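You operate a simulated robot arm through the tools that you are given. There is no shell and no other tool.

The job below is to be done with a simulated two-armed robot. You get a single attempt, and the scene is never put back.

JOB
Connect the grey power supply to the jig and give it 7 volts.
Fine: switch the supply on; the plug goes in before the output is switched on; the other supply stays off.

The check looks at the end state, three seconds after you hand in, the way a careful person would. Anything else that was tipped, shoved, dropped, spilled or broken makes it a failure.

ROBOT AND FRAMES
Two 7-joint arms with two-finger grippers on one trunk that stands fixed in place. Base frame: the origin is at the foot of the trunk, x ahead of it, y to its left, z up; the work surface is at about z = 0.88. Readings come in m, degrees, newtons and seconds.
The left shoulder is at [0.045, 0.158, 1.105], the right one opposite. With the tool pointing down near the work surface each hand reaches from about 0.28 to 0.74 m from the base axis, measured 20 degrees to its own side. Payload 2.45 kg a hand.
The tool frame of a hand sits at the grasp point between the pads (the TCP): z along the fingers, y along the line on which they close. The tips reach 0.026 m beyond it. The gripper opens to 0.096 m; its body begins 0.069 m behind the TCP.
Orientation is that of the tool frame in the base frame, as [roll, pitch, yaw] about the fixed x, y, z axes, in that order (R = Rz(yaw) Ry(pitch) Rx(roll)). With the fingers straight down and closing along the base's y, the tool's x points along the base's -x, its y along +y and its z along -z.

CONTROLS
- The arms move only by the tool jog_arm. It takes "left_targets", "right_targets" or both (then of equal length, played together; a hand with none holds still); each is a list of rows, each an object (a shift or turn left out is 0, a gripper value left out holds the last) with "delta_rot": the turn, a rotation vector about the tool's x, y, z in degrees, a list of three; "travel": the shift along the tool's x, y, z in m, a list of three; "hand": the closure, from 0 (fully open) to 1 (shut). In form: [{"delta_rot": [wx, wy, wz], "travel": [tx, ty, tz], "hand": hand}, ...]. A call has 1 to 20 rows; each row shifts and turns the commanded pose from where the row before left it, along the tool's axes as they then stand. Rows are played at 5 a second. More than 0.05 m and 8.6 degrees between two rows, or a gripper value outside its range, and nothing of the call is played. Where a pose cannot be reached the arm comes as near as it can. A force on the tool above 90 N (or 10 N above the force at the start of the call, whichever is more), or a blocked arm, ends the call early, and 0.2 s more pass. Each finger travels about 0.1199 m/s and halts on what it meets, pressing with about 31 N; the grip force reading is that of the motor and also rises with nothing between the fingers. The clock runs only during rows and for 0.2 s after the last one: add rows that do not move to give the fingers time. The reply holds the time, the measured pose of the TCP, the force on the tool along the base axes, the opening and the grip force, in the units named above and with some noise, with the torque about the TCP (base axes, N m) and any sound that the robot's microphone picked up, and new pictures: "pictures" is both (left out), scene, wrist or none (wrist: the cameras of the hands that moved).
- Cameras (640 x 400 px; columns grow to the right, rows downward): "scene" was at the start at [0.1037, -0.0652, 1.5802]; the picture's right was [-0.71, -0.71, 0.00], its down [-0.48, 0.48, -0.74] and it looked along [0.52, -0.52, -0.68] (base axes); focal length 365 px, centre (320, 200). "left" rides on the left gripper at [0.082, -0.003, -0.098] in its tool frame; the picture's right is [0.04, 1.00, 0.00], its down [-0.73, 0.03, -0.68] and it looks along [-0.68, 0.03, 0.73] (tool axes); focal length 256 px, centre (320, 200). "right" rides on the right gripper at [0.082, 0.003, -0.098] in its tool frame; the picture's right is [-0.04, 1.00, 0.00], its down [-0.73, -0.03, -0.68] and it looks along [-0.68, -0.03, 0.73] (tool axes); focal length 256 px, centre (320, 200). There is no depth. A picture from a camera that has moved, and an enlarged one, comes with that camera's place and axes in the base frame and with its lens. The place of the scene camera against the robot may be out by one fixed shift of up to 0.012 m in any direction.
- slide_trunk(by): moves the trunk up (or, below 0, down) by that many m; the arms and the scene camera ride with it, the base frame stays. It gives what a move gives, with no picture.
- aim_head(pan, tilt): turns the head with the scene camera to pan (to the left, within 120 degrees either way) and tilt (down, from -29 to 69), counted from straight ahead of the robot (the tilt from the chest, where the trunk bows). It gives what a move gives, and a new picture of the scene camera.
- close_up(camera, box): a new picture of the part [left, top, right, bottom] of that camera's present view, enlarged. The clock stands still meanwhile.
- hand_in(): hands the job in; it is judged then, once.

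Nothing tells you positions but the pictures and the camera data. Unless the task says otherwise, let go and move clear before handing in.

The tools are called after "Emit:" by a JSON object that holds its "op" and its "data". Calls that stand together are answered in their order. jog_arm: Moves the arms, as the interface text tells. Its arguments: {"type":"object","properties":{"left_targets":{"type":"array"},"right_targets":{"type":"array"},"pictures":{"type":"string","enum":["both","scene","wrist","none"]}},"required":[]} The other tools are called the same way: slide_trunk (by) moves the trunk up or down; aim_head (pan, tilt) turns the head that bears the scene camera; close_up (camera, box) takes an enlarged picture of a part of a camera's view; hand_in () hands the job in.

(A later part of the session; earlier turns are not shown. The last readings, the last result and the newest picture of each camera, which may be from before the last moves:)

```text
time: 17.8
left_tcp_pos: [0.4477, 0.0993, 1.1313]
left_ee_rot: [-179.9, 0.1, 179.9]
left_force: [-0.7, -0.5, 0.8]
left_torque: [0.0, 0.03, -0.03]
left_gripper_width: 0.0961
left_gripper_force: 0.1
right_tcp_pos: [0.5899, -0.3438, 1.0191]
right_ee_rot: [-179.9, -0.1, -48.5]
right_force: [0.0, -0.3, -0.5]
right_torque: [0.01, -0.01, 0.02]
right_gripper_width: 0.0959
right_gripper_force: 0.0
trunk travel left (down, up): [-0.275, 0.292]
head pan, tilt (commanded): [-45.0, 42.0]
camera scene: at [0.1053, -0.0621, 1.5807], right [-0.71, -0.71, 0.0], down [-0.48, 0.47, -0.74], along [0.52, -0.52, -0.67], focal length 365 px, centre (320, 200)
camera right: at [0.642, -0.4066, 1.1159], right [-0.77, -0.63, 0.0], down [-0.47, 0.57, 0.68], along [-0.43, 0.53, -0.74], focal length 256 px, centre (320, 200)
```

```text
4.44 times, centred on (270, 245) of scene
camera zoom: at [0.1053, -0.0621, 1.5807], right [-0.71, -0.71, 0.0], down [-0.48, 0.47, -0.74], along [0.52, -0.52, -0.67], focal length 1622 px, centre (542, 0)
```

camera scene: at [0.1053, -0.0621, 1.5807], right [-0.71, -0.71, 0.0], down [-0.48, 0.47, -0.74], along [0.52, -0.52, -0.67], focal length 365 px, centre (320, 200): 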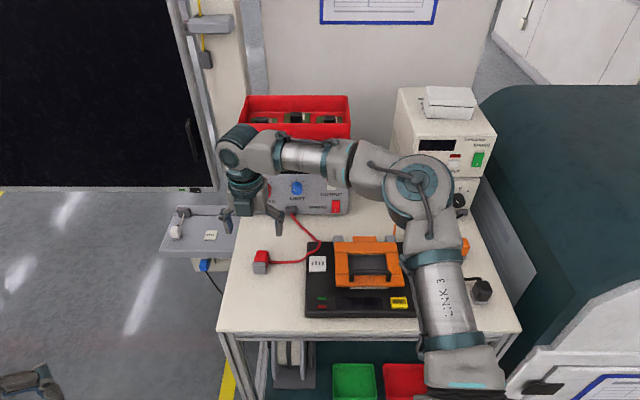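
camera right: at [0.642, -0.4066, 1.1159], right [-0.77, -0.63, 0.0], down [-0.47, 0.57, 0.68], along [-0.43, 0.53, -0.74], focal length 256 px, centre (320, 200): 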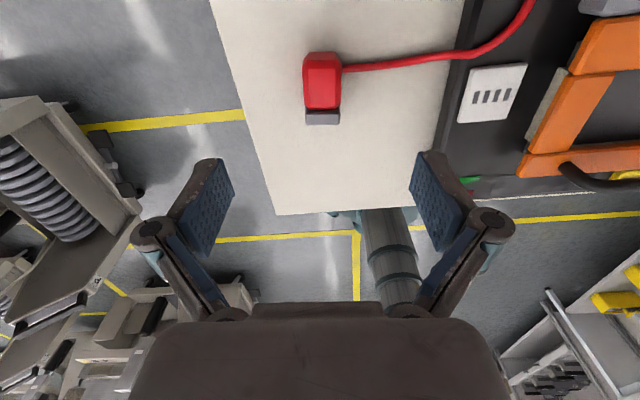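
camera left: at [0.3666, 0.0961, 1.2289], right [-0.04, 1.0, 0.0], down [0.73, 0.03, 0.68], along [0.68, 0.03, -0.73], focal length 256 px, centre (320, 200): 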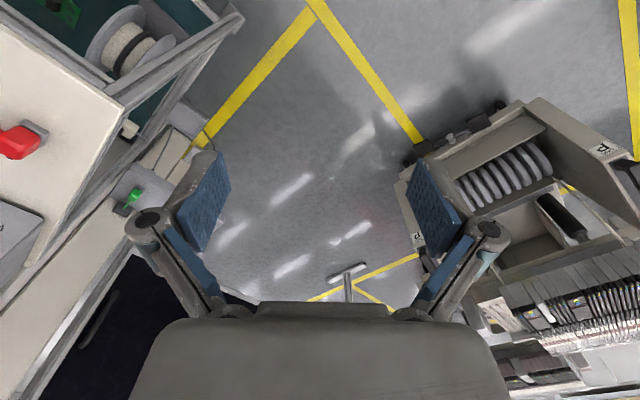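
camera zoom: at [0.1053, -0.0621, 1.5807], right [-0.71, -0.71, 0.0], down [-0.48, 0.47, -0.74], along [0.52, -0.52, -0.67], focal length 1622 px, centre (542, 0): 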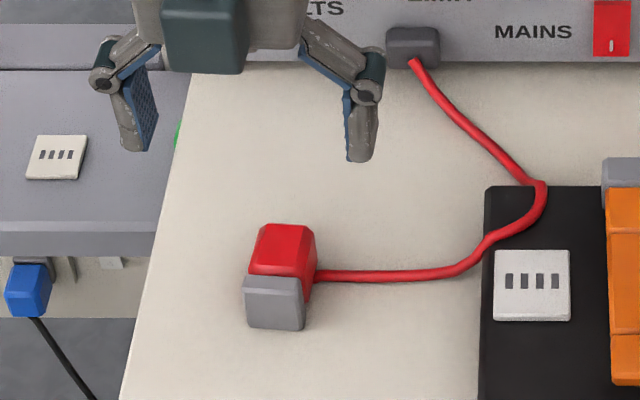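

From the far side I can see the plug lying square to the hand, with its foot towards the robot and the body right under the hand. I'll go down until the fingertips are just above the table, close, and check the hold before lifting.

Emit:
{"op": "jog_arm", "data": {"right_targets": [{"travel": [0.001, 0.001, 0.035]}, {"travel": [0.001, 0, 0.035]}, {"travel": [0, 0, 0.02]}, {"travel": [0, 0, 0.012]}, {"travel": [0, 0, 0.006]}, {}, {"hand": 0.4}, {"hand": 0.6}, {"hand": 0.8}, {"hand": 1}, {}, {}], "pictures": "both"}}

Emit:
{"op": "close_up", "data": {"camera": "right", "box": [220, 80, 420, 205]}}

Emit:
{"op": "close_up", "data": {"camera": "scene", "box": [200, 200, 340, 290]}}

```text
time: 20.4
left_tcp_pos: [0.4479, 0.0997, 1.1306]
left_ee_rot: [-180.0, 0.1, -179.9]
left_force: [-0.2, -0.7, 0.0]
left_torque: [-0.05, 0.01, 0.03]
left_gripper_width: 0.0959
left_gripper_force: 0.0
right_tcp_pos: [0.5888, -0.3461, 0.91]
right_ee_rot: [179.9, -0.1, -48.5]
right_force: [-0.3, 0.4, 0.4]
right_torque: [0.03, 0.0, 0.01]
right_gripper_width: 0.029
right_gripper_force: 31.0
trunk travel left (down, up): [-0.275, 0.292]
head pan, tilt (commanded): [-45.0, 42.0]
camera scene: at [0.1052, -0.0625, 1.5806], right [-0.71, -0.71, 0.0], down [-0.48, 0.47, -0.74], along [0.52, -0.52, -0.67], focal length 365 px, centre (320, 200)
camera right: at [0.6409, -0.409, 1.008], right [-0.77, -0.63, 0.0], down [-0.47, 0.57, 0.68], along [-0.43, 0.53, -0.74], focal length 256 px, centre (320, 200)
```

scene: 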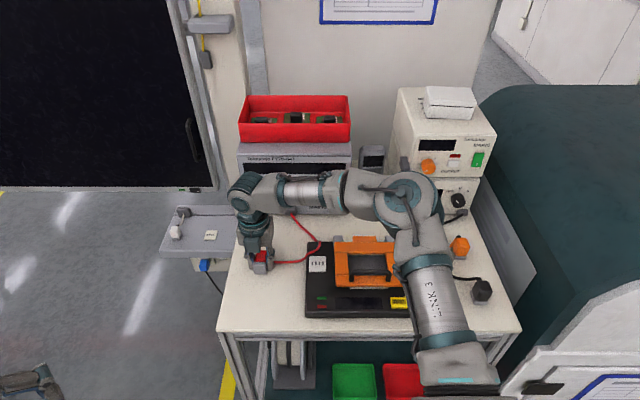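
right: 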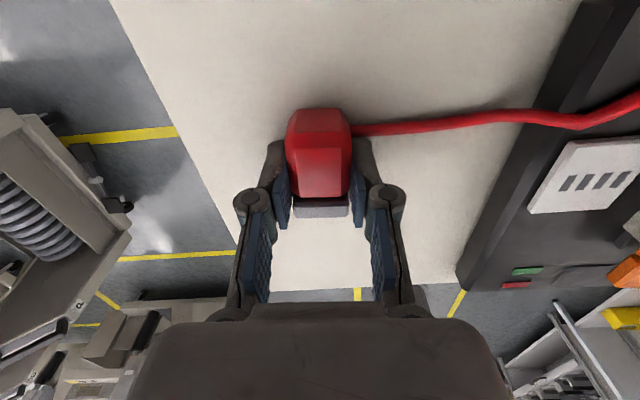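

```text
3.20 times, centred on (320, 142) of right
camera zoom: at [0.6409, -0.409, 1.008], right [-0.77, -0.63, 0.0], down [-0.47, 0.57, 0.68], along [-0.43, 0.53, -0.74], focal length 819 px, centre (320, 384)
```

zoom: 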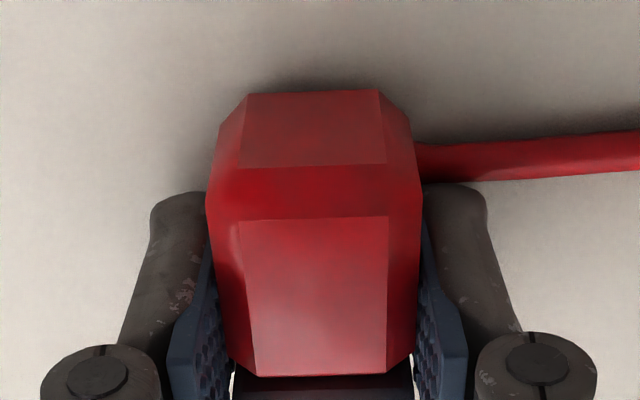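

```text
4.44 times, centred on (270, 245) of scene
camera zoom: at [0.1052, -0.0625, 1.5806], right [-0.71, -0.71, 0.0], down [-0.48, 0.47, -0.74], along [0.52, -0.52, -0.67], focal length 1622 px, centre (542, 0)
```

zoom: 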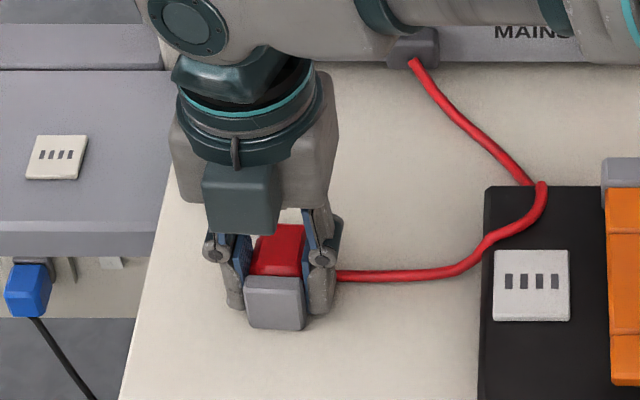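

The grip reads 29 mm, the same as before, so it's flush on the body. I'll lift only slightly to see whether the hold stays.

Emit:
{"op": "jog_arm", "data": {"right_targets": [{"travel": [0, 0, -0.005]}, {"travel": [0, 0, -0.005]}, {"travel": [0, 0, -0.005]}, {}], "pictures": "both"}}

Emit:
{"op": "close_up", "data": {"camera": "right", "box": [220, 80, 420, 205]}}

Emit:
{"op": "close_up", "data": {"camera": "scene", "box": [200, 200, 340, 290]}}

```text
time: 21.4
left_tcp_pos: [0.4486, 0.0993, 1.1314]
left_ee_rot: [179.9, 0.1, -180.0]
left_force: [1.4, 0.4, 0.0]
left_torque: [-0.02, 0.0, -0.02]
left_gripper_width: 0.0962
left_gripper_force: 0.1
right_tcp_pos: [0.5908, -0.3451, 0.9266]
right_ee_rot: [-179.9, -0.1, -48.5]
right_force: [0.1, -0.1, -0.1]
right_torque: [-0.05, -0.01, -0.03]
right_gripper_width: 0.0289
right_gripper_force: 30.9
trunk travel left (down, up): [-0.275, 0.292]
head pan, tilt (commanded): [-45.0, 42.0]
camera scene: at [0.1055, -0.0626, 1.5806], right [-0.71, -0.71, 0.0], down [-0.48, 0.47, -0.74], along [0.52, -0.52, -0.67], focal length 365 px, centre (320, 200)
camera right: at [0.6418, -0.4077, 1.024], right [-0.77, -0.63, 0.0], down [-0.47, 0.57, 0.68], along [-0.43, 0.53, -0.74], focal length 256 px, centre (320, 200)
```

scene: 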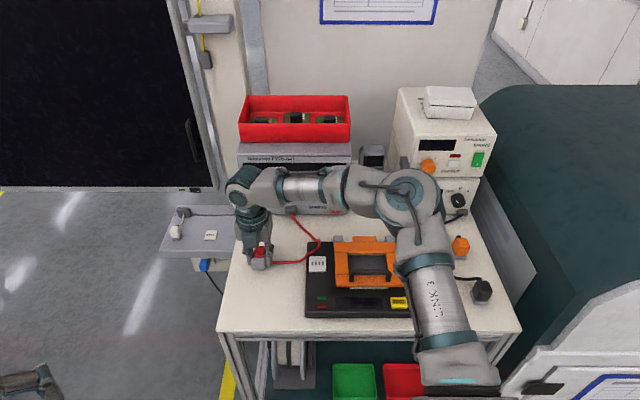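
right: 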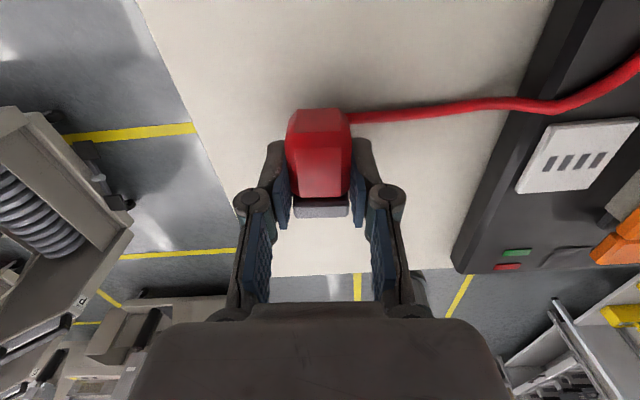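

```text
3.20 times, centred on (320, 142) of right
camera zoom: at [0.6418, -0.4077, 1.024], right [-0.77, -0.63, 0.0], down [-0.47, 0.57, 0.68], along [-0.43, 0.53, -0.74], focal length 819 px, centre (320, 384)
```

zoom: 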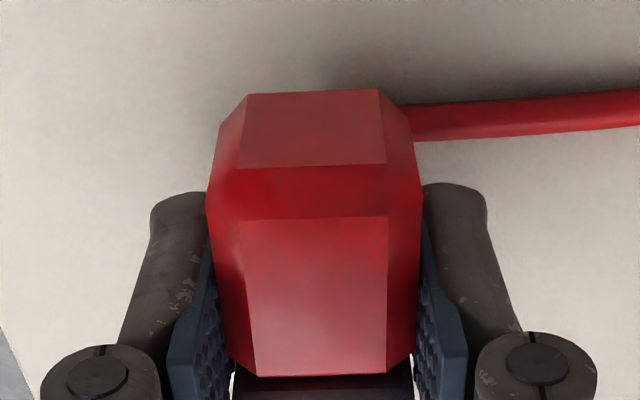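

```text
4.44 times, centred on (270, 245) of scene
camera zoom: at [0.1055, -0.0626, 1.5806], right [-0.71, -0.71, 0.0], down [-0.48, 0.47, -0.74], along [0.52, -0.52, -0.67], focal length 1622 px, centre (542, 0)
```

zoom: 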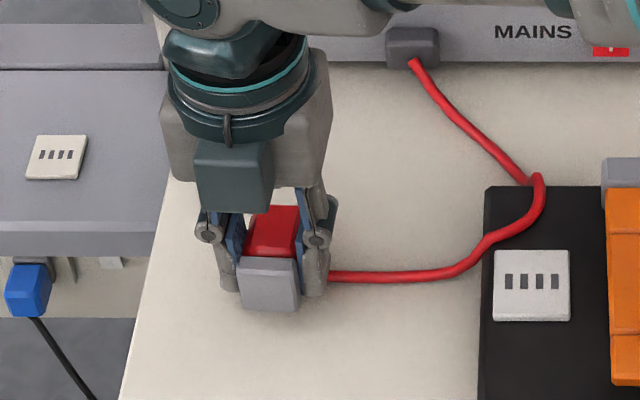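

The plug is held and didn't move in the grip. I'll lift it to z≈1.02, then tip it so the foot faces down.

Emit:
{"op": "jog_arm", "data": {"right_targets": [{"travel": [0, 0, -0.01]}, {"travel": [0, 0, -0.015]}, {"travel": [0, 0, -0.015]}, {"travel": [0, 0, -0.02]}, {"travel": [0, 0, -0.02]}, {"travel": [0, 0, -0.02], "delta_rot": [0, 0, -3.5]}, {}], "pictures": "both"}}

Emit:
{"op": "close_up", "data": {"camera": "scene", "box": [200, 160, 340, 250]}}

```text
time: 23.0
left_tcp_pos: [0.4484, 0.0989, 1.1315]
left_ee_rot: [-180.0, 0.1, 180.0]
left_force: [-0.8, 0.5, -0.3]
left_torque: [-0.04, 0.01, 0.02]
left_gripper_width: 0.0962
left_gripper_force: 0.0
right_tcp_pos: [0.5922, -0.3447, 1.0263]
right_ee_rot: [-180.0, -0.1, -44.9]
right_force: [-0.3, -0.1, -0.4]
right_torque: [0.01, 0.03, 0.01]
right_gripper_width: 0.0291
right_gripper_force: 31.6
trunk travel left (down, up): [-0.275, 0.292]
head pan, tilt (commanded): [-45.0, 42.0]
camera scene: at [0.1056, -0.0626, 1.5806], right [-0.71, -0.71, 0.0], down [-0.48, 0.47, -0.74], along [0.52, -0.52, -0.67], focal length 365 px, centre (320, 200)
camera right: at [0.6472, -0.405, 1.1244], right [-0.73, -0.68, 0.0], down [-0.5, 0.54, 0.68], along [-0.46, 0.5, -0.74], focal length 256 px, centre (320, 200)
```

scene: 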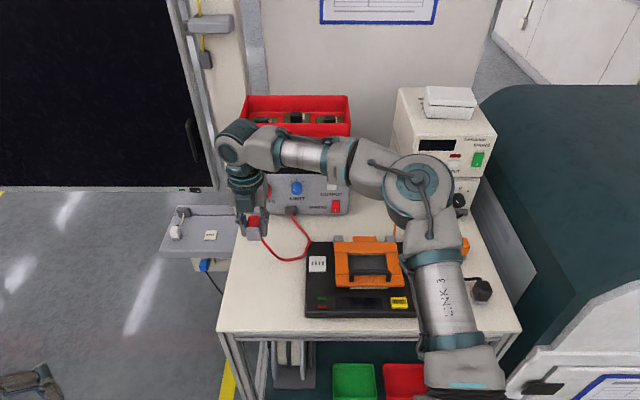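
right: 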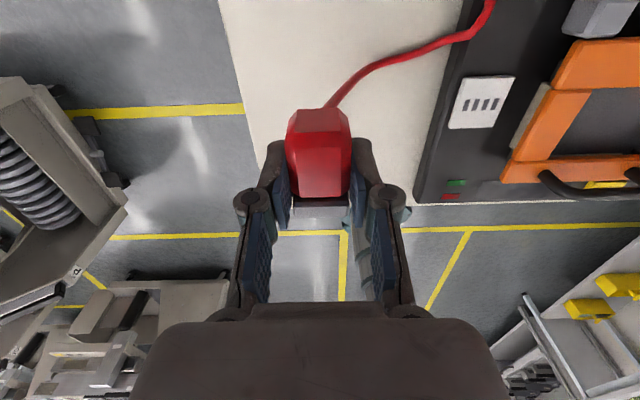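

```text
4.44 times, centred on (270, 205) of scene
camera zoom: at [0.1056, -0.0626, 1.5806], right [-0.71, -0.71, 0.0], down [-0.48, 0.47, -0.74], along [0.52, -0.52, -0.67], focal length 1622 px, centre (542, 178)
```

zoom: 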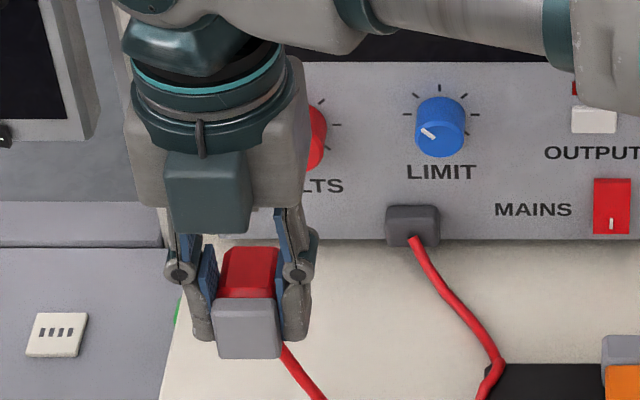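

Emit:
{"op": "jog_arm", "data": {"right_targets": [{"delta_rot": [0, 8, 0]}, {"delta_rot": [0, 8, 0]}, {"delta_rot": [0, 8, 0]}, {"delta_rot": [0, 8, 0]}, {}], "pictures": "scene"}}

```text
time: 24.2
left_tcp_pos: [0.4483, 0.0993, 1.1306]
left_ee_rot: [180.0, 0.1, -179.9]
left_force: [0.5, -0.1, -0.2]
left_torque: [-0.01, 0.02, 0.01]
left_gripper_width: 0.0962
left_gripper_force: 0.1
right_tcp_pos: [0.5906, -0.3443, 1.0255]
right_ee_rot: [-179.9, -32.2, -45.0]
right_force: [-0.5, 0.1, -0.6]
right_torque: [-0.01, 0.0, 0.0]
right_gripper_width: 0.0291
right_gripper_force: 30.8
trunk travel left (down, up): [-0.275, 0.292]
head pan, tilt (commanded): [-45.0, 42.0]
camera scene: at [0.1053, -0.062, 1.5806], right [-0.71, -0.71, 0.0], down [-0.48, 0.47, -0.74], along [0.52, -0.52, -0.67], focal length 365 px, centre (320, 200)
```

scene: 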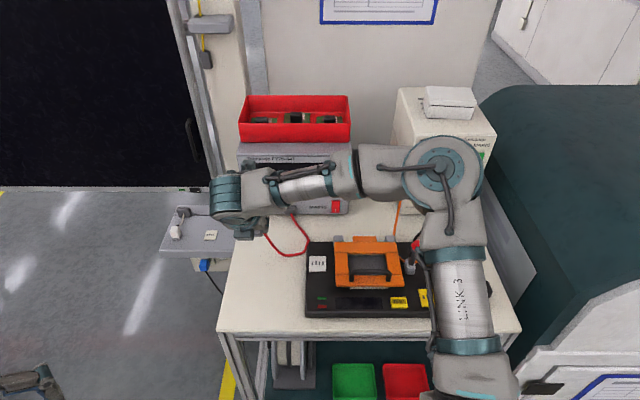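

Emit:
{"op": "jog_arm", "data": {"right_targets": [{"delta_rot": [0, 8, 0]}, {"delta_rot": [0, 8, 0]}, {"delta_rot": [0, 8, 0]}, {"delta_rot": [0, 8, 0]}, {"delta_rot": [0, 4, 0]}, {}], "pictures": "both"}}

Emit:
{"op": "close_up", "data": {"camera": "scene", "box": [190, 150, 350, 270]}}

Emit:
{"op": "close_up", "data": {"camera": "right", "box": [220, 80, 420, 205]}}

```text
time: 25.6
left_tcp_pos: [0.4464, 0.0989, 1.1312]
left_ee_rot: [-179.8, 0.1, -179.9]
left_force: [0.6, 0.4, 0.1]
left_torque: [-0.02, 0.02, 0.02]
left_gripper_width: 0.0961
left_gripper_force: 0.2
right_tcp_pos: [0.5898, -0.3449, 1.0267]
right_ee_rot: [-179.9, -68.1, -45.1]
right_force: [-0.6, 0.6, -0.6]
right_torque: [0.04, 0.02, -0.01]
right_gripper_width: 0.0289
right_gripper_force: 30.8
trunk travel left (down, up): [-0.275, 0.292]
head pan, tilt (commanded): [-45.0, 42.0]
camera scene: at [0.1048, -0.0619, 1.5807], right [-0.71, -0.71, 0.0], down [-0.48, 0.47, -0.74], along [0.52, -0.52, -0.67], focal length 365 px, centre (320, 200)
camera right: at [0.545, -0.3045, 1.1376], right [-0.72, -0.7, -0.04], down [-0.62, 0.66, -0.43], along [0.32, -0.28, -0.9], focal length 256 px, centre (320, 200)
```

scene: 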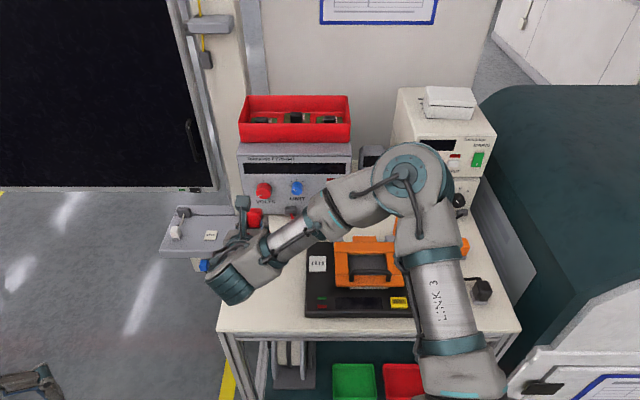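
right: 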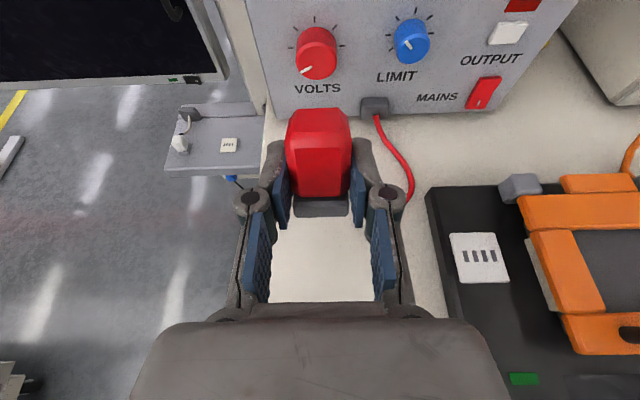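

```text
3.33 times, centred on (270, 210) of scene
camera zoom: at [0.1048, -0.0619, 1.5807], right [-0.71, -0.71, 0.0], down [-0.48, 0.47, -0.74], along [0.52, -0.52, -0.67], focal length 1217 px, centre (487, 167)
```

zoom: 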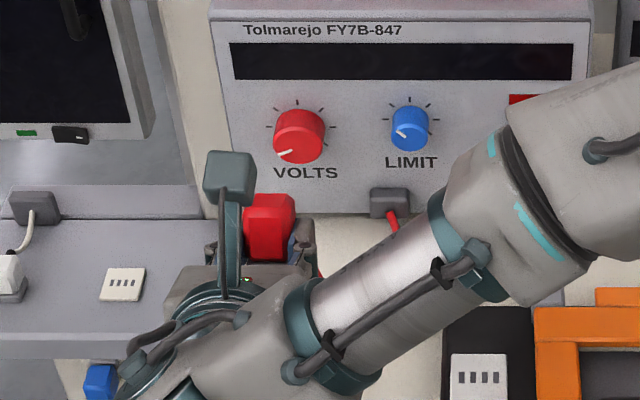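

```text
3.20 times, centred on (320, 142) of right
camera zoom: at [0.545, -0.3045, 1.1376], right [-0.72, -0.7, -0.04], down [-0.62, 0.66, -0.43], along [0.32, -0.28, -0.9], focal length 819 px, centre (320, 384)
```

zoom: 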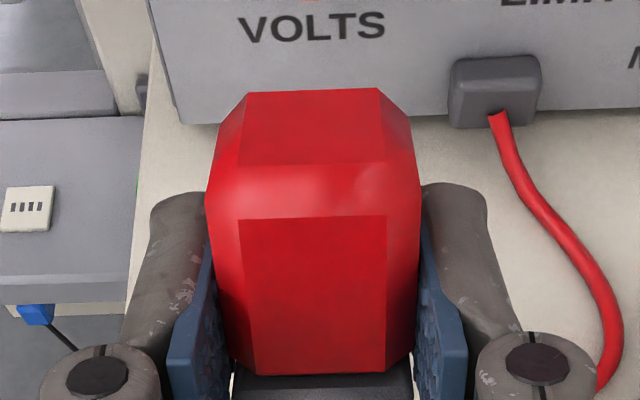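

The plug is still held firmly and its foot now faces mostly down. I'll bring it towards the table's front edge so the hand has room to overhang, and tip it further towards upright.

Emit:
{"op": "jog_arm", "data": {"right_targets": [{"travel": [-0.0112, 0, -0.0278]}, {"travel": [-0.0112, 0, -0.0278]}, {"travel": [-0.0112, 0, -0.0278]}, {"delta_rot": [0, 7, 0]}, {"delta_rot": [0, 7, 0]}, {}], "pictures": "both"}}

Emit:
{"op": "close_up", "data": {"camera": "scene", "box": [190, 170, 350, 290]}}

```text
time: 27.0
left_tcp_pos: [0.4489, 0.0983, 1.1308]
left_ee_rot: [-179.9, 0.1, -180.0]
left_force: [1.1, 0.1, -0.7]
left_torque: [-0.04, -0.01, -0.01]
left_gripper_width: 0.096
left_gripper_force: 0.0
right_tcp_pos: [0.5281, -0.2858, 1.0262]
right_ee_rot: [-179.7, -82.1, -45.2]
right_force: [-0.2, 0.7, -1.4]
right_torque: [-0.01, 0.02, -0.04]
right_gripper_width: 0.029
right_gripper_force: 31.0
right hand out of reach, approached as far as the arm can: row 5
trunk travel left (down, up): [-0.275, 0.292]
head pan, tilt (commanded): [-45.0, 42.0]
camera scene: at [0.1044, -0.0616, 1.5808], right [-0.71, -0.71, 0.0], down [-0.48, 0.47, -0.74], along [0.52, -0.53, -0.67], focal length 365 px, centre (320, 200)
camera right: at [0.4648, -0.2281, 1.1198], right [-0.71, -0.7, -0.04], down [-0.53, 0.57, -0.63], along [0.47, -0.43, -0.77], focal length 256 px, centre (320, 200)
```

scene: 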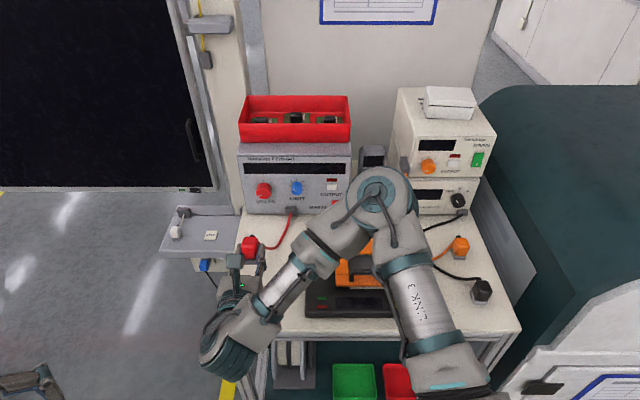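
right: 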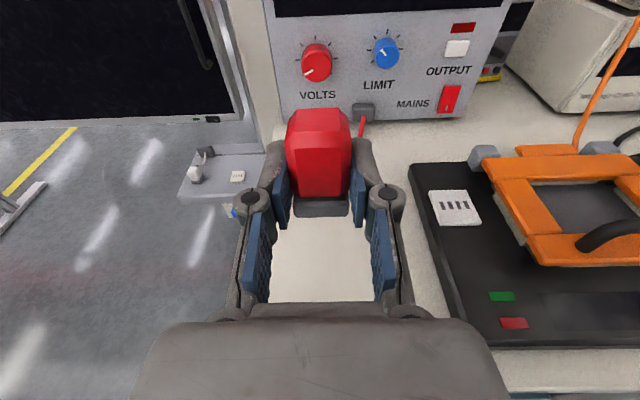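

```text
3.33 times, centred on (270, 230) of scene
camera zoom: at [0.1044, -0.0616, 1.5808], right [-0.71, -0.71, 0.0], down [-0.48, 0.47, -0.74], along [0.52, -0.53, -0.67], focal length 1217 px, centre (487, 100)
```

zoom: 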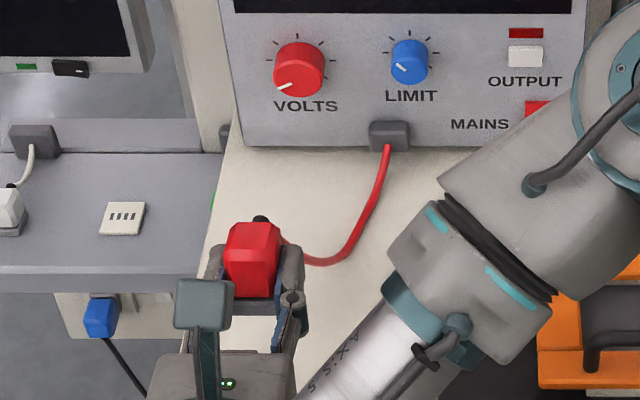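

Tilt is 82° and the plug is nearly upright. To keep this arm shape I'll lower the trunk instead of reaching down with the arm, stopping with the plug still a few centimetres above the table.

Emit:
{"op": "slide_trunk", "data": {"by": -0.08}}

Emit:
{"op": "close_up", "data": {"camera": "scene", "box": [160, 100, 480, 300]}}

Emit:
{"op": "close_up", "data": {"camera": "right", "box": [0, 0, 640, 400]}}

```text
time: 28.2
left_tcp_pos: [0.4458, 0.1001, 1.0539]
left_ee_rot: [-179.9, 0.2, -180.0]
left_force: [-0.8, 0.0, 0.3]
left_torque: [-0.03, -0.03, -0.03]
left_gripper_width: 0.096
left_gripper_force: 0.0
right_tcp_pos: [0.5364, -0.2875, 0.9106]
right_ee_rot: [165.1, -78.6, -30.0]
right_force: [-0.5, 0.3, 0.1]
right_torque: [0.03, 0.03, 0.02]
right_gripper_width: 0.0292
right_gripper_force: 31.1
trunk travel left (down, up): [-0.195, 0.372]
head pan, tilt (commanded): [-45.0, 42.0]
```

```text
2.00 times, centred on (320, 200) of scene
camera zoom: at [0.1666, -0.0613, 1.4966], right [-0.71, -0.71, 0.0], down [-0.48, 0.47, -0.74], along [0.52, -0.53, -0.67], focal length 730 px, centre (320, 200)
```

zoom: 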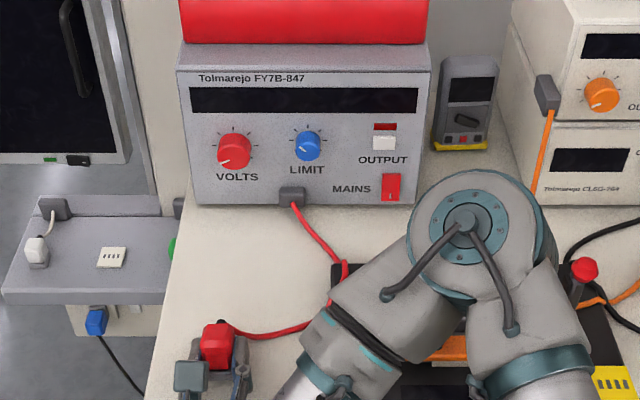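

```text
1.00 times, centred on (320, 200) of right (not enlarged: the box is as wide or as high as the picture)
camera zoom: at [0.4802, -0.2292, 1.0089], right [-0.71, -0.71, 0.01], down [-0.57, 0.57, -0.59], along [0.41, -0.43, -0.81], focal length 256 px, centre (320, 200)
```

zoom: 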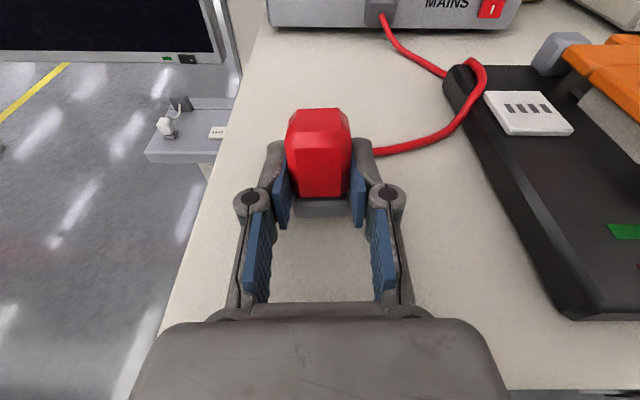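

The trunk bows as it lowers, so the hand dropped further than I planned: the plug is now almost upright and only a few millimetres above the table. I'll check closely before letting go.

Emit:
{"op": "close_up", "data": {"camera": "scene", "box": [230, 240, 330, 310]}}

Emit:
{"op": "close_up", "data": {"camera": "right", "box": [220, 80, 420, 205]}}

Emit:
{"op": "close_up", "data": {"camera": "left", "box": [0, 0, 200, 125]}}

```text
5.71 times, centred on (280, 275) of scene
camera zoom: at [0.1666, -0.0613, 1.4966], right [-0.71, -0.71, 0.0], down [-0.48, 0.47, -0.74], along [0.52, -0.53, -0.67], focal length 2086 px, centre (549, -229)
```

zoom: 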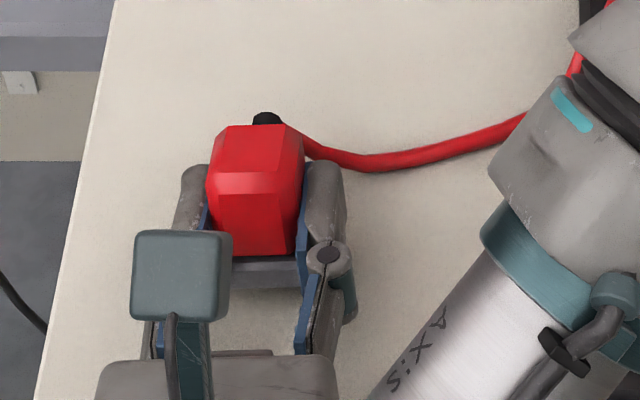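

```text
3.20 times, centred on (320, 142) of right
camera zoom: at [0.4802, -0.2292, 1.0089], right [-0.71, -0.71, 0.01], down [-0.57, 0.57, -0.59], along [0.41, -0.43, -0.81], focal length 819 px, centre (320, 384)
```

zoom: 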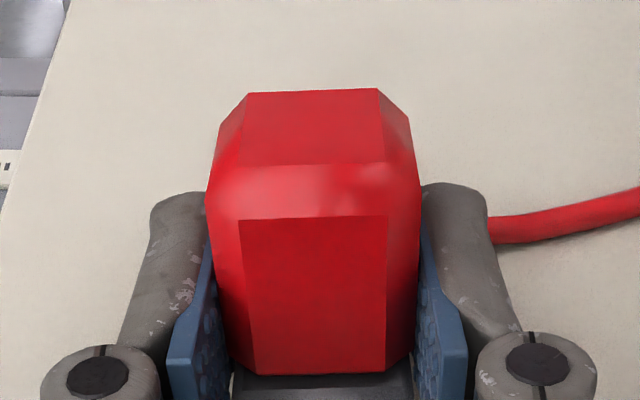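

```text
3.20 times, centred on (100, 62) of left
camera zoom: at [0.3649, 0.0962, 1.1507], right [-0.04, 1.0, 0.0], down [0.73, 0.03, 0.68], along [0.68, 0.03, -0.73], focal length 819 px, centre (1024, 640)
```

zoom: 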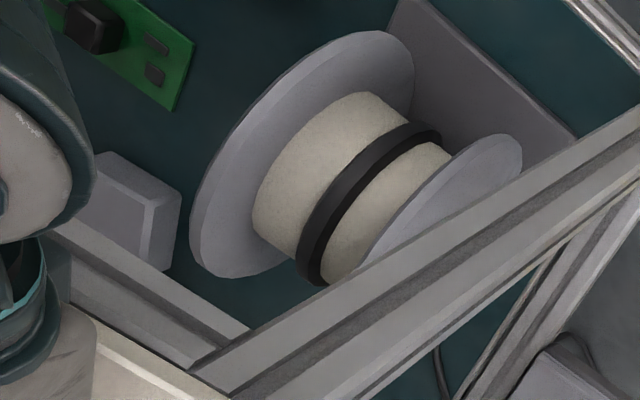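

Emit:
{"op": "jog_arm", "data": {"right_targets": [{}], "pictures": "wrist"}}

```text
time: 28.6
left_tcp_pos: [0.4469, 0.1009, 1.052]
left_ee_rot: [-179.9, 0.2, 179.9]
left_force: [-0.3, 0.9, -1.0]
left_torque: [-0.01, -0.01, -0.02]
left_gripper_width: 0.096
left_gripper_force: 0.0
right_tcp_pos: [0.5361, -0.2867, 0.9091]
right_ee_rot: [164.8, -78.4, -29.7]
right_force: [0.4, -0.5, -1.3]
right_torque: [-0.02, 0.0, -0.01]
right_gripper_width: 0.0289
right_gripper_force: 30.7
trunk travel left (down, up): [-0.195, 0.372]
head pan, tilt (commanded): [-45.0, 42.0]
camera right: at [0.4813, -0.2292, 1.0076], right [-0.71, -0.71, 0.01], down [-0.58, 0.57, -0.59], along [0.41, -0.43, -0.81], focal length 256 px, centre (320, 200)
```

right: 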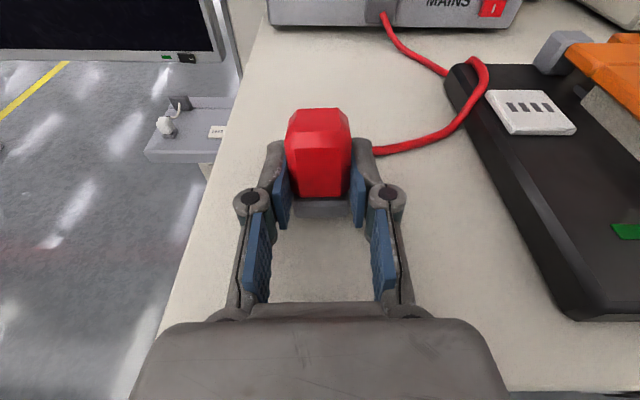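

Emit:
{"op": "jog_arm", "data": {"right_targets": [{"delta_rot": [0, 0, 3]}, {"travel": [-0.0015, 0, 0]}, {}], "pictures": "none"}}

```text
time: 29.4
left_tcp_pos: [0.4458, 0.1, 1.0516]
left_ee_rot: [-179.8, 0.1, -180.0]
left_force: [0.0, 0.2, 0.5]
left_torque: [0.0, -0.01, 0.01]
left_gripper_width: 0.0961
left_gripper_force: 0.1
right_tcp_pos: [0.5358, -0.2856, 0.9093]
right_ee_rot: [179.7, -78.8, -44.9]
right_force: [0.6, 0.7, -0.1]
right_torque: [0.05, -0.04, -0.04]
right_gripper_width: 0.0291
right_gripper_force: 31.0
trunk travel left (down, up): [-0.195, 0.372]
head pan, tilt (commanded): [-45.0, 42.0]
```

Emit:
{"op": "jog_arm", "data": {"right_targets": [{"travel": [-0.0015, 0, 0.0003]}, {"travel": [-0.0015, 0, 0.0003]}, {}], "pictures": "scene"}}

Emit:
{"op": "close_up", "data": {"camera": "scene", "box": [230, 240, 330, 310]}}

```text
time: 30.2
left_tcp_pos: [0.4469, 0.1003, 1.0516]
left_ee_rot: [-179.9, 0.2, -179.9]
left_force: [0.7, 0.1, 0.8]
left_torque: [0.01, 0.0, 0.0]
left_gripper_width: 0.0962
left_gripper_force: 0.1
right_tcp_pos: [0.5365, -0.2874, 0.9056]
right_ee_rot: [-179.4, -78.9, -45.8]
right_force: [3.6, -1.1, 13.0]
right_torque: [-0.31, -0.3, 0.04]
right_gripper_width: 0.0292
right_gripper_force: 31.2
trunk travel left (down, up): [-0.195, 0.372]
head pan, tilt (commanded): [-45.0, 42.0]
camera scene: at [0.1662, -0.0605, 1.4967], right [-0.71, -0.71, 0.0], down [-0.48, 0.47, -0.74], along [0.52, -0.53, -0.67], focal length 365 px, centre (320, 200)
```

scene: 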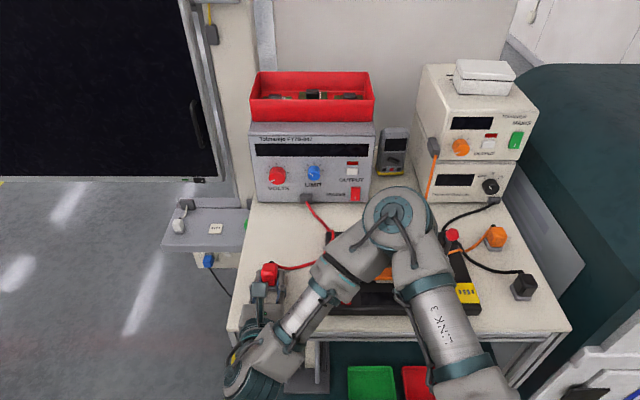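

```text
5.71 times, centred on (280, 275) of scene
camera zoom: at [0.1662, -0.0605, 1.4967], right [-0.71, -0.71, 0.0], down [-0.48, 0.47, -0.74], along [0.52, -0.53, -0.67], focal length 2086 px, centre (549, -229)
```

zoom: 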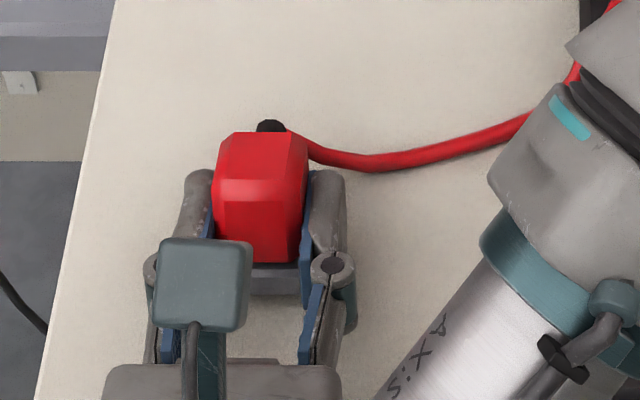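

The foot edge touches the table with about 13 N. I'll let go gently so the plug settles upright on its foot.

Emit:
{"op": "jog_arm", "data": {"right_targets": [{"travel": [0.001, 0, 0]}, {"hand": 0.55}, {}, {}], "pictures": "wrist"}}

Emit:
{"op": "close_up", "data": {"camera": "scene", "box": [230, 240, 330, 310]}}

Emit:
{"op": "close_up", "data": {"camera": "right", "box": [220, 80, 420, 205]}}

```text
time: 31.2
left_tcp_pos: [0.4473, 0.1005, 1.0521]
left_ee_rot: [-180.0, 0.1, -180.0]
left_force: [-0.1, -0.3, -0.1]
left_torque: [-0.02, 0.01, 0.03]
left_gripper_width: 0.0959
left_gripper_force: 0.0
right_tcp_pos: [0.5353, -0.2875, 0.9044]
right_ee_rot: [179.7, -78.6, -44.8]
right_force: [-0.9, 0.3, 0.9]
right_torque: [0.0, 0.0, 0.0]
right_gripper_width: 0.0431
right_gripper_force: 0.1
trunk travel left (down, up): [-0.195, 0.372]
head pan, tilt (commanded): [-45.0, 42.0]
camera right: at [0.4776, -0.2327, 1.0034], right [-0.71, -0.7, -0.04], down [-0.55, 0.59, -0.59], along [0.43, -0.4, -0.81], focal length 256 px, centre (320, 200)
```

right: 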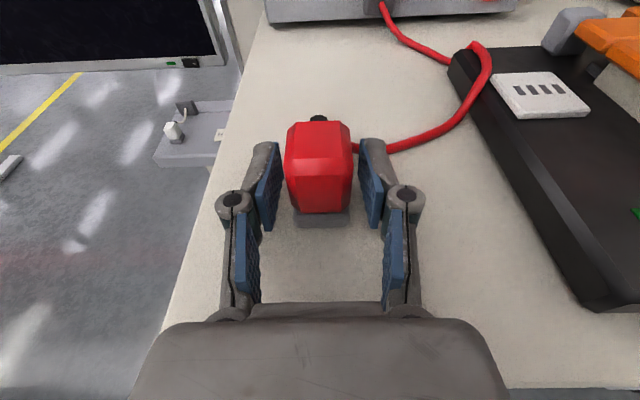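

```text
5.71 times, centred on (280, 275) of scene
camera zoom: at [0.1679, -0.0614, 1.4961], right [-0.71, -0.71, 0.0], down [-0.48, 0.47, -0.74], along [0.52, -0.53, -0.67], focal length 2086 px, centre (549, -229)
```

zoom: 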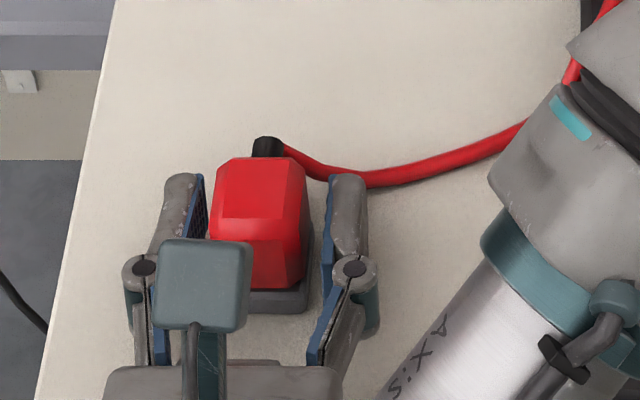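

```text
3.20 times, centred on (320, 142) of right
camera zoom: at [0.4776, -0.2327, 1.0034], right [-0.71, -0.7, -0.04], down [-0.55, 0.59, -0.59], along [0.43, -0.4, -0.81], focal length 819 px, centre (320, 384)
```

zoom: 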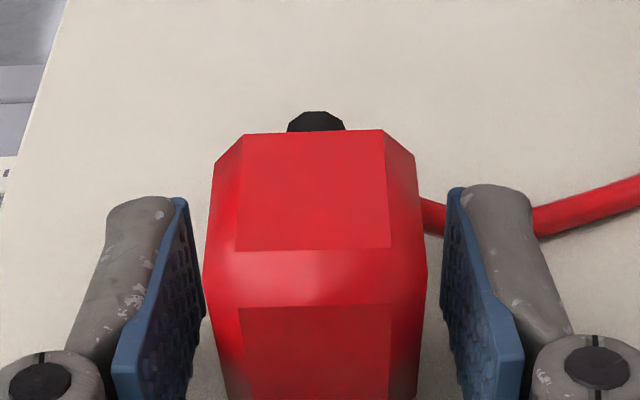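

The plug now stands upright on its foot, with the lead free behind it. I'll raise the hand straight up off it and swing the tool back to vertical.

Emit:
{"op": "jog_arm", "data": {"right_targets": [{"travel": [0.015, 0, -0.003]}, {"travel": [0.025, 0, -0.005]}, {"travel": [0.03, 0, -0.006]}, {"travel": [0.03, 0, -0.006]}, {}], "pictures": "both"}}

```text
time: 32.4
left_tcp_pos: [0.4467, 0.1006, 1.0512]
left_ee_rot: [-179.8, 0.1, -180.0]
left_force: [0.1, -0.3, 0.4]
left_torque: [0.0, 0.03, -0.01]
left_gripper_width: 0.0963
left_gripper_force: 0.0
right_tcp_pos: [0.5369, -0.2859, 1.0081]
right_ee_rot: [179.4, -78.9, -44.7]
right_force: [-0.1, 0.0, -0.7]
right_torque: [0.03, -0.01, -0.02]
right_gripper_width: 0.0433
right_gripper_force: 0.0
trunk travel left (down, up): [-0.195, 0.372]
head pan, tilt (commanded): [-45.0, 42.0]
camera scene: at [0.1681, -0.0611, 1.4961], right [-0.71, -0.71, 0.0], down [-0.48, 0.47, -0.74], along [0.52, -0.53, -0.67], focal length 365 px, centre (320, 200)
camera right: at [0.478, -0.2311, 1.1054], right [-0.72, -0.7, -0.04], down [-0.55, 0.59, -0.59], along [0.43, -0.4, -0.81], focal length 256 px, centre (320, 200)
```

scene: 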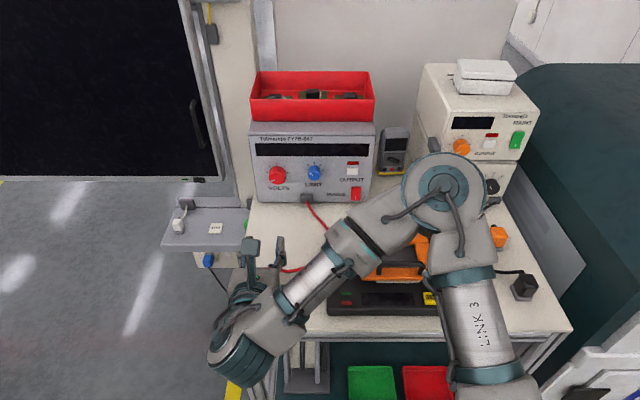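
right: 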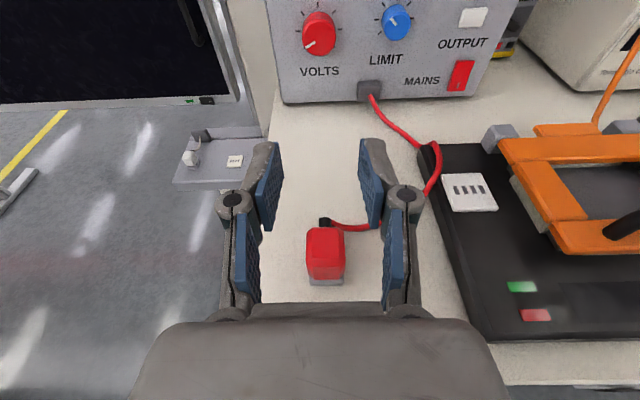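

The plug is standing with its cable to the back. I'll put the trunk back to its starting height while the hand is clear, then turn the tool vertical.

Emit:
{"op": "slide_trunk", "data": {"by": 0.08}}

Emit:
{"op": "jog_arm", "data": {"right_targets": [{"travel": [0.02, 0, 0]}, {"delta_rot": [0, -8, 0]}, {"delta_rot": [0, -8, 0]}, {"delta_rot": [0, -8, 0]}, {"delta_rot": [0, -8, 0]}, {}], "pictures": "both"}}

```text
time: 33.6
left_tcp_pos: [0.4469, 0.0996, 1.1313]
left_ee_rot: [-179.9, -0.1, 180.0]
left_force: [0.6, 0.2, 0.5]
left_torque: [-0.02, 0.04, 0.0]
left_gripper_width: 0.0959
left_gripper_force: 0.1
right_tcp_pos: [0.5369, -0.2867, 1.0869]
right_ee_rot: [179.2, -78.7, -44.6]
right_force: [0.1, -0.2, -0.2]
right_torque: [-0.01, -0.03, -0.03]
right_gripper_width: 0.0433
right_gripper_force: 0.0
trunk travel left (down, up): [-0.275, 0.292]
head pan, tilt (commanded): [-45.0, 42.0]
```

```text
time: 35.0
left_tcp_pos: [0.4464, 0.1003, 1.1317]
left_ee_rot: [-179.9, 0.0, 180.0]
left_force: [-1.4, -0.6, 0.4]
left_torque: [0.04, -0.01, 0.0]
left_gripper_width: 0.0962
left_gripper_force: 0.0
right_tcp_pos: [0.5394, -0.2888, 1.1081]
right_ee_rot: [179.9, -46.8, -45.3]
right_force: [-0.7, -0.7, 0.4]
right_torque: [-0.01, 0.0, -0.02]
right_gripper_width: 0.0431
right_gripper_force: 0.1
trunk travel left (down, up): [-0.275, 0.292]
head pan, tilt (commanded): [-45.0, 42.0]
camera scene: at [0.1046, -0.0615, 1.5807], right [-0.71, -0.71, 0.0], down [-0.48, 0.47, -0.74], along [0.52, -0.53, -0.67], focal length 365 px, centre (320, 200)
camera right: at [0.5267, -0.2804, 1.2339], right [-0.73, -0.68, -0.03], down [-0.68, 0.73, -0.07], along [0.07, -0.03, -1.0], focal length 256 px, centre (320, 200)
```

scene: 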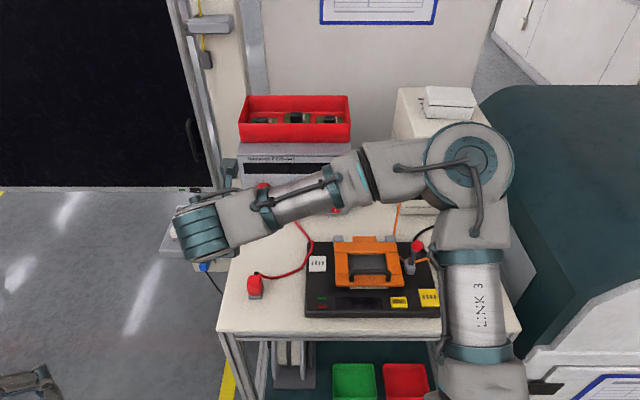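
right: 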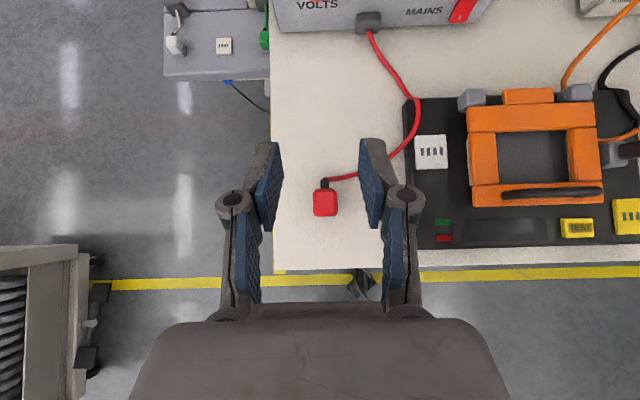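

This near-vertical wrist view is very useful. I'll zoom in here on the plug and the white socket to measure both.

Emit:
{"op": "close_up", "data": {"camera": "right", "box": [300, 120, 460, 220]}}

Emit:
{"op": "close_up", "data": {"camera": "right", "box": [270, 160, 370, 222]}}

Emit:
{"op": "close_up", "data": {"camera": "scene", "box": [230, 245, 340, 315]}}

```text
4.00 times, centred on (380, 170) of right
camera zoom: at [0.5267, -0.2804, 1.2339], right [-0.73, -0.68, -0.03], down [-0.68, 0.73, -0.07], along [0.07, -0.03, -1.0], focal length 1024 px, centre (80, 320)
```

zoom: 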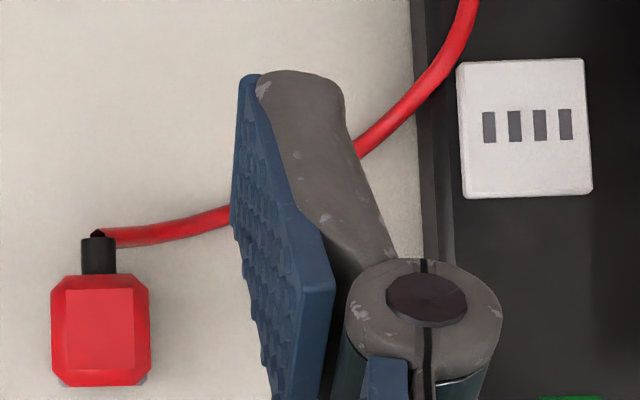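

```text
6.40 times, centred on (320, 191) of right
camera zoom: at [0.5267, -0.2804, 1.2339], right [-0.73, -0.68, -0.03], down [-0.68, 0.73, -0.07], along [0.07, -0.03, -1.0], focal length 1638 px, centre (320, 258)
```

zoom: 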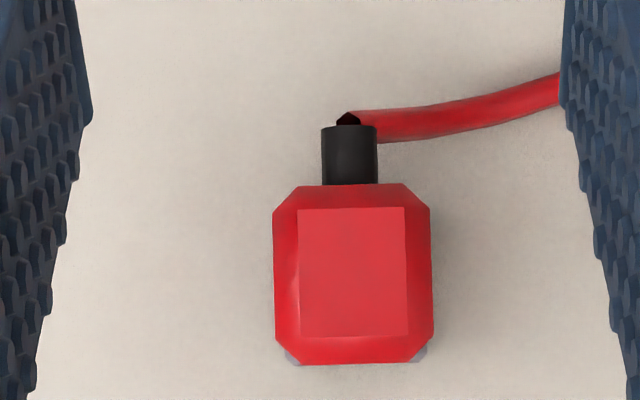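

```text
5.71 times, centred on (285, 280) of scene
camera zoom: at [0.1046, -0.0615, 1.5807], right [-0.71, -0.71, 0.0], down [-0.48, 0.47, -0.74], along [0.52, -0.53, -0.67], focal length 2086 px, centre (520, -257)
```

zoom: 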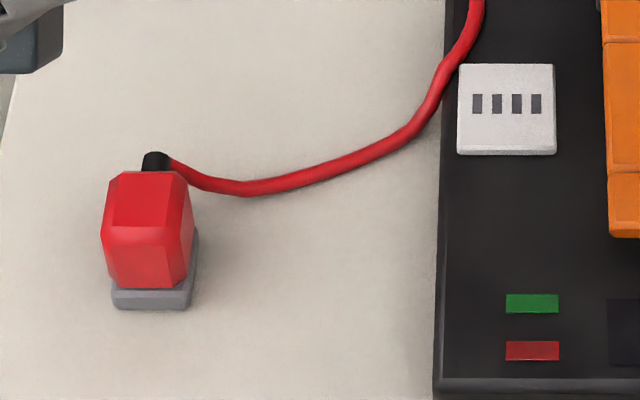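

Plug: f≈0.588, r≈-0.178 in table axes, upright and square. White socket: f≈0.650, r≈-0.038, top at z≈0.904 (x≈0.487, y≈-0.433). I'll turn the tool to vertical right above the plug.

Emit:
{"op": "jog_arm", "data": {"right_targets": [{"delta_rot": [0, -8, 0]}, {"delta_rot": [0, -8, 0]}, {"delta_rot": [0, -8, 0]}, {"delta_rot": [0, -8, 0]}, {"delta_rot": [0, -8, 0]}, {"delta_rot": [0, -6.8, 0], "hand": 0.2}, {"travel": [0, 0, 0.03]}, {"travel": [0, 0, 0.03]}, {"travel": [0, 0, 0.03]}, {}, {}], "pictures": "both"}}

Emit:
{"op": "close_up", "data": {"camera": "right", "box": [220, 60, 420, 185]}}

```text
time: 37.4
left_tcp_pos: [0.4455, 0.0999, 1.1324]
left_ee_rot: [-179.8, 0.0, 179.9]
left_force: [0.5, 0.1, 0.0]
left_torque: [-0.02, -0.02, -0.02]
left_gripper_width: 0.0957
left_gripper_force: 0.0
right_tcp_pos: [0.5382, -0.2889, 1.0158]
right_ee_rot: [180.0, -0.1, -45.2]
right_force: [0.4, 0.5, 0.2]
right_torque: [-0.01, 0.04, 0.06]
right_gripper_width: 0.0768
right_gripper_force: 0.1
trunk travel left (down, up): [-0.275, 0.292]
head pan, tilt (commanded): [-45.0, 42.0]
camera scene: at [0.1049, -0.0622, 1.5807], right [-0.71, -0.71, 0.0], down [-0.48, 0.47, -0.74], along [0.52, -0.52, -0.67], focal length 365 px, centre (320, 200)
camera right: at [0.5942, -0.3501, 1.1135], right [-0.74, -0.67, 0.0], down [-0.5, 0.54, 0.68], along [-0.46, 0.5, -0.73], focal length 256 px, centre (320, 200)
```

scene: 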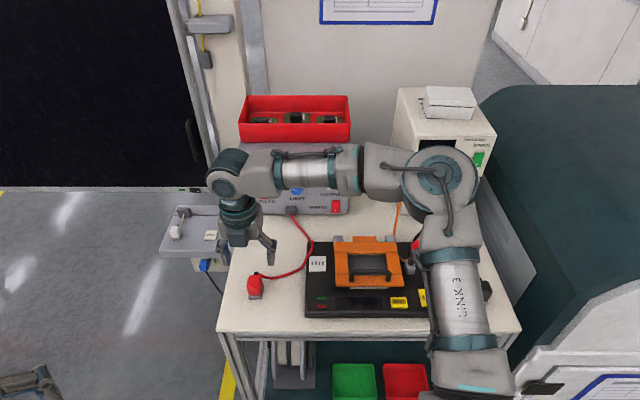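
right: 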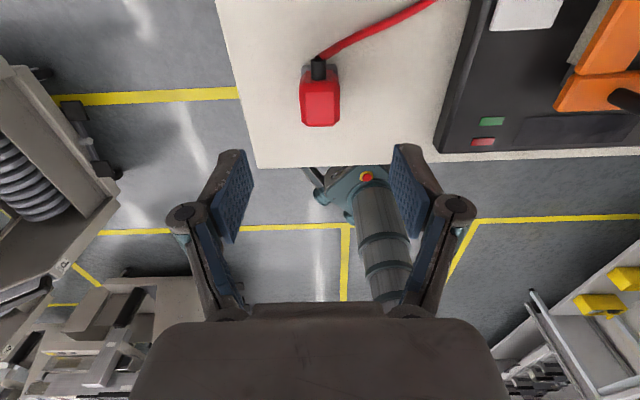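

```text
3.20 times, centred on (320, 122) of right
camera zoom: at [0.5942, -0.3501, 1.1135], right [-0.74, -0.67, 0.0], down [-0.5, 0.54, 0.68], along [-0.46, 0.5, -0.73], focal length 819 px, centre (320, 448)
```

zoom: 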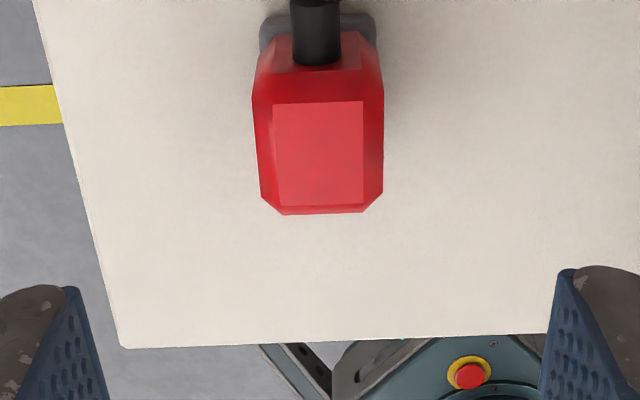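

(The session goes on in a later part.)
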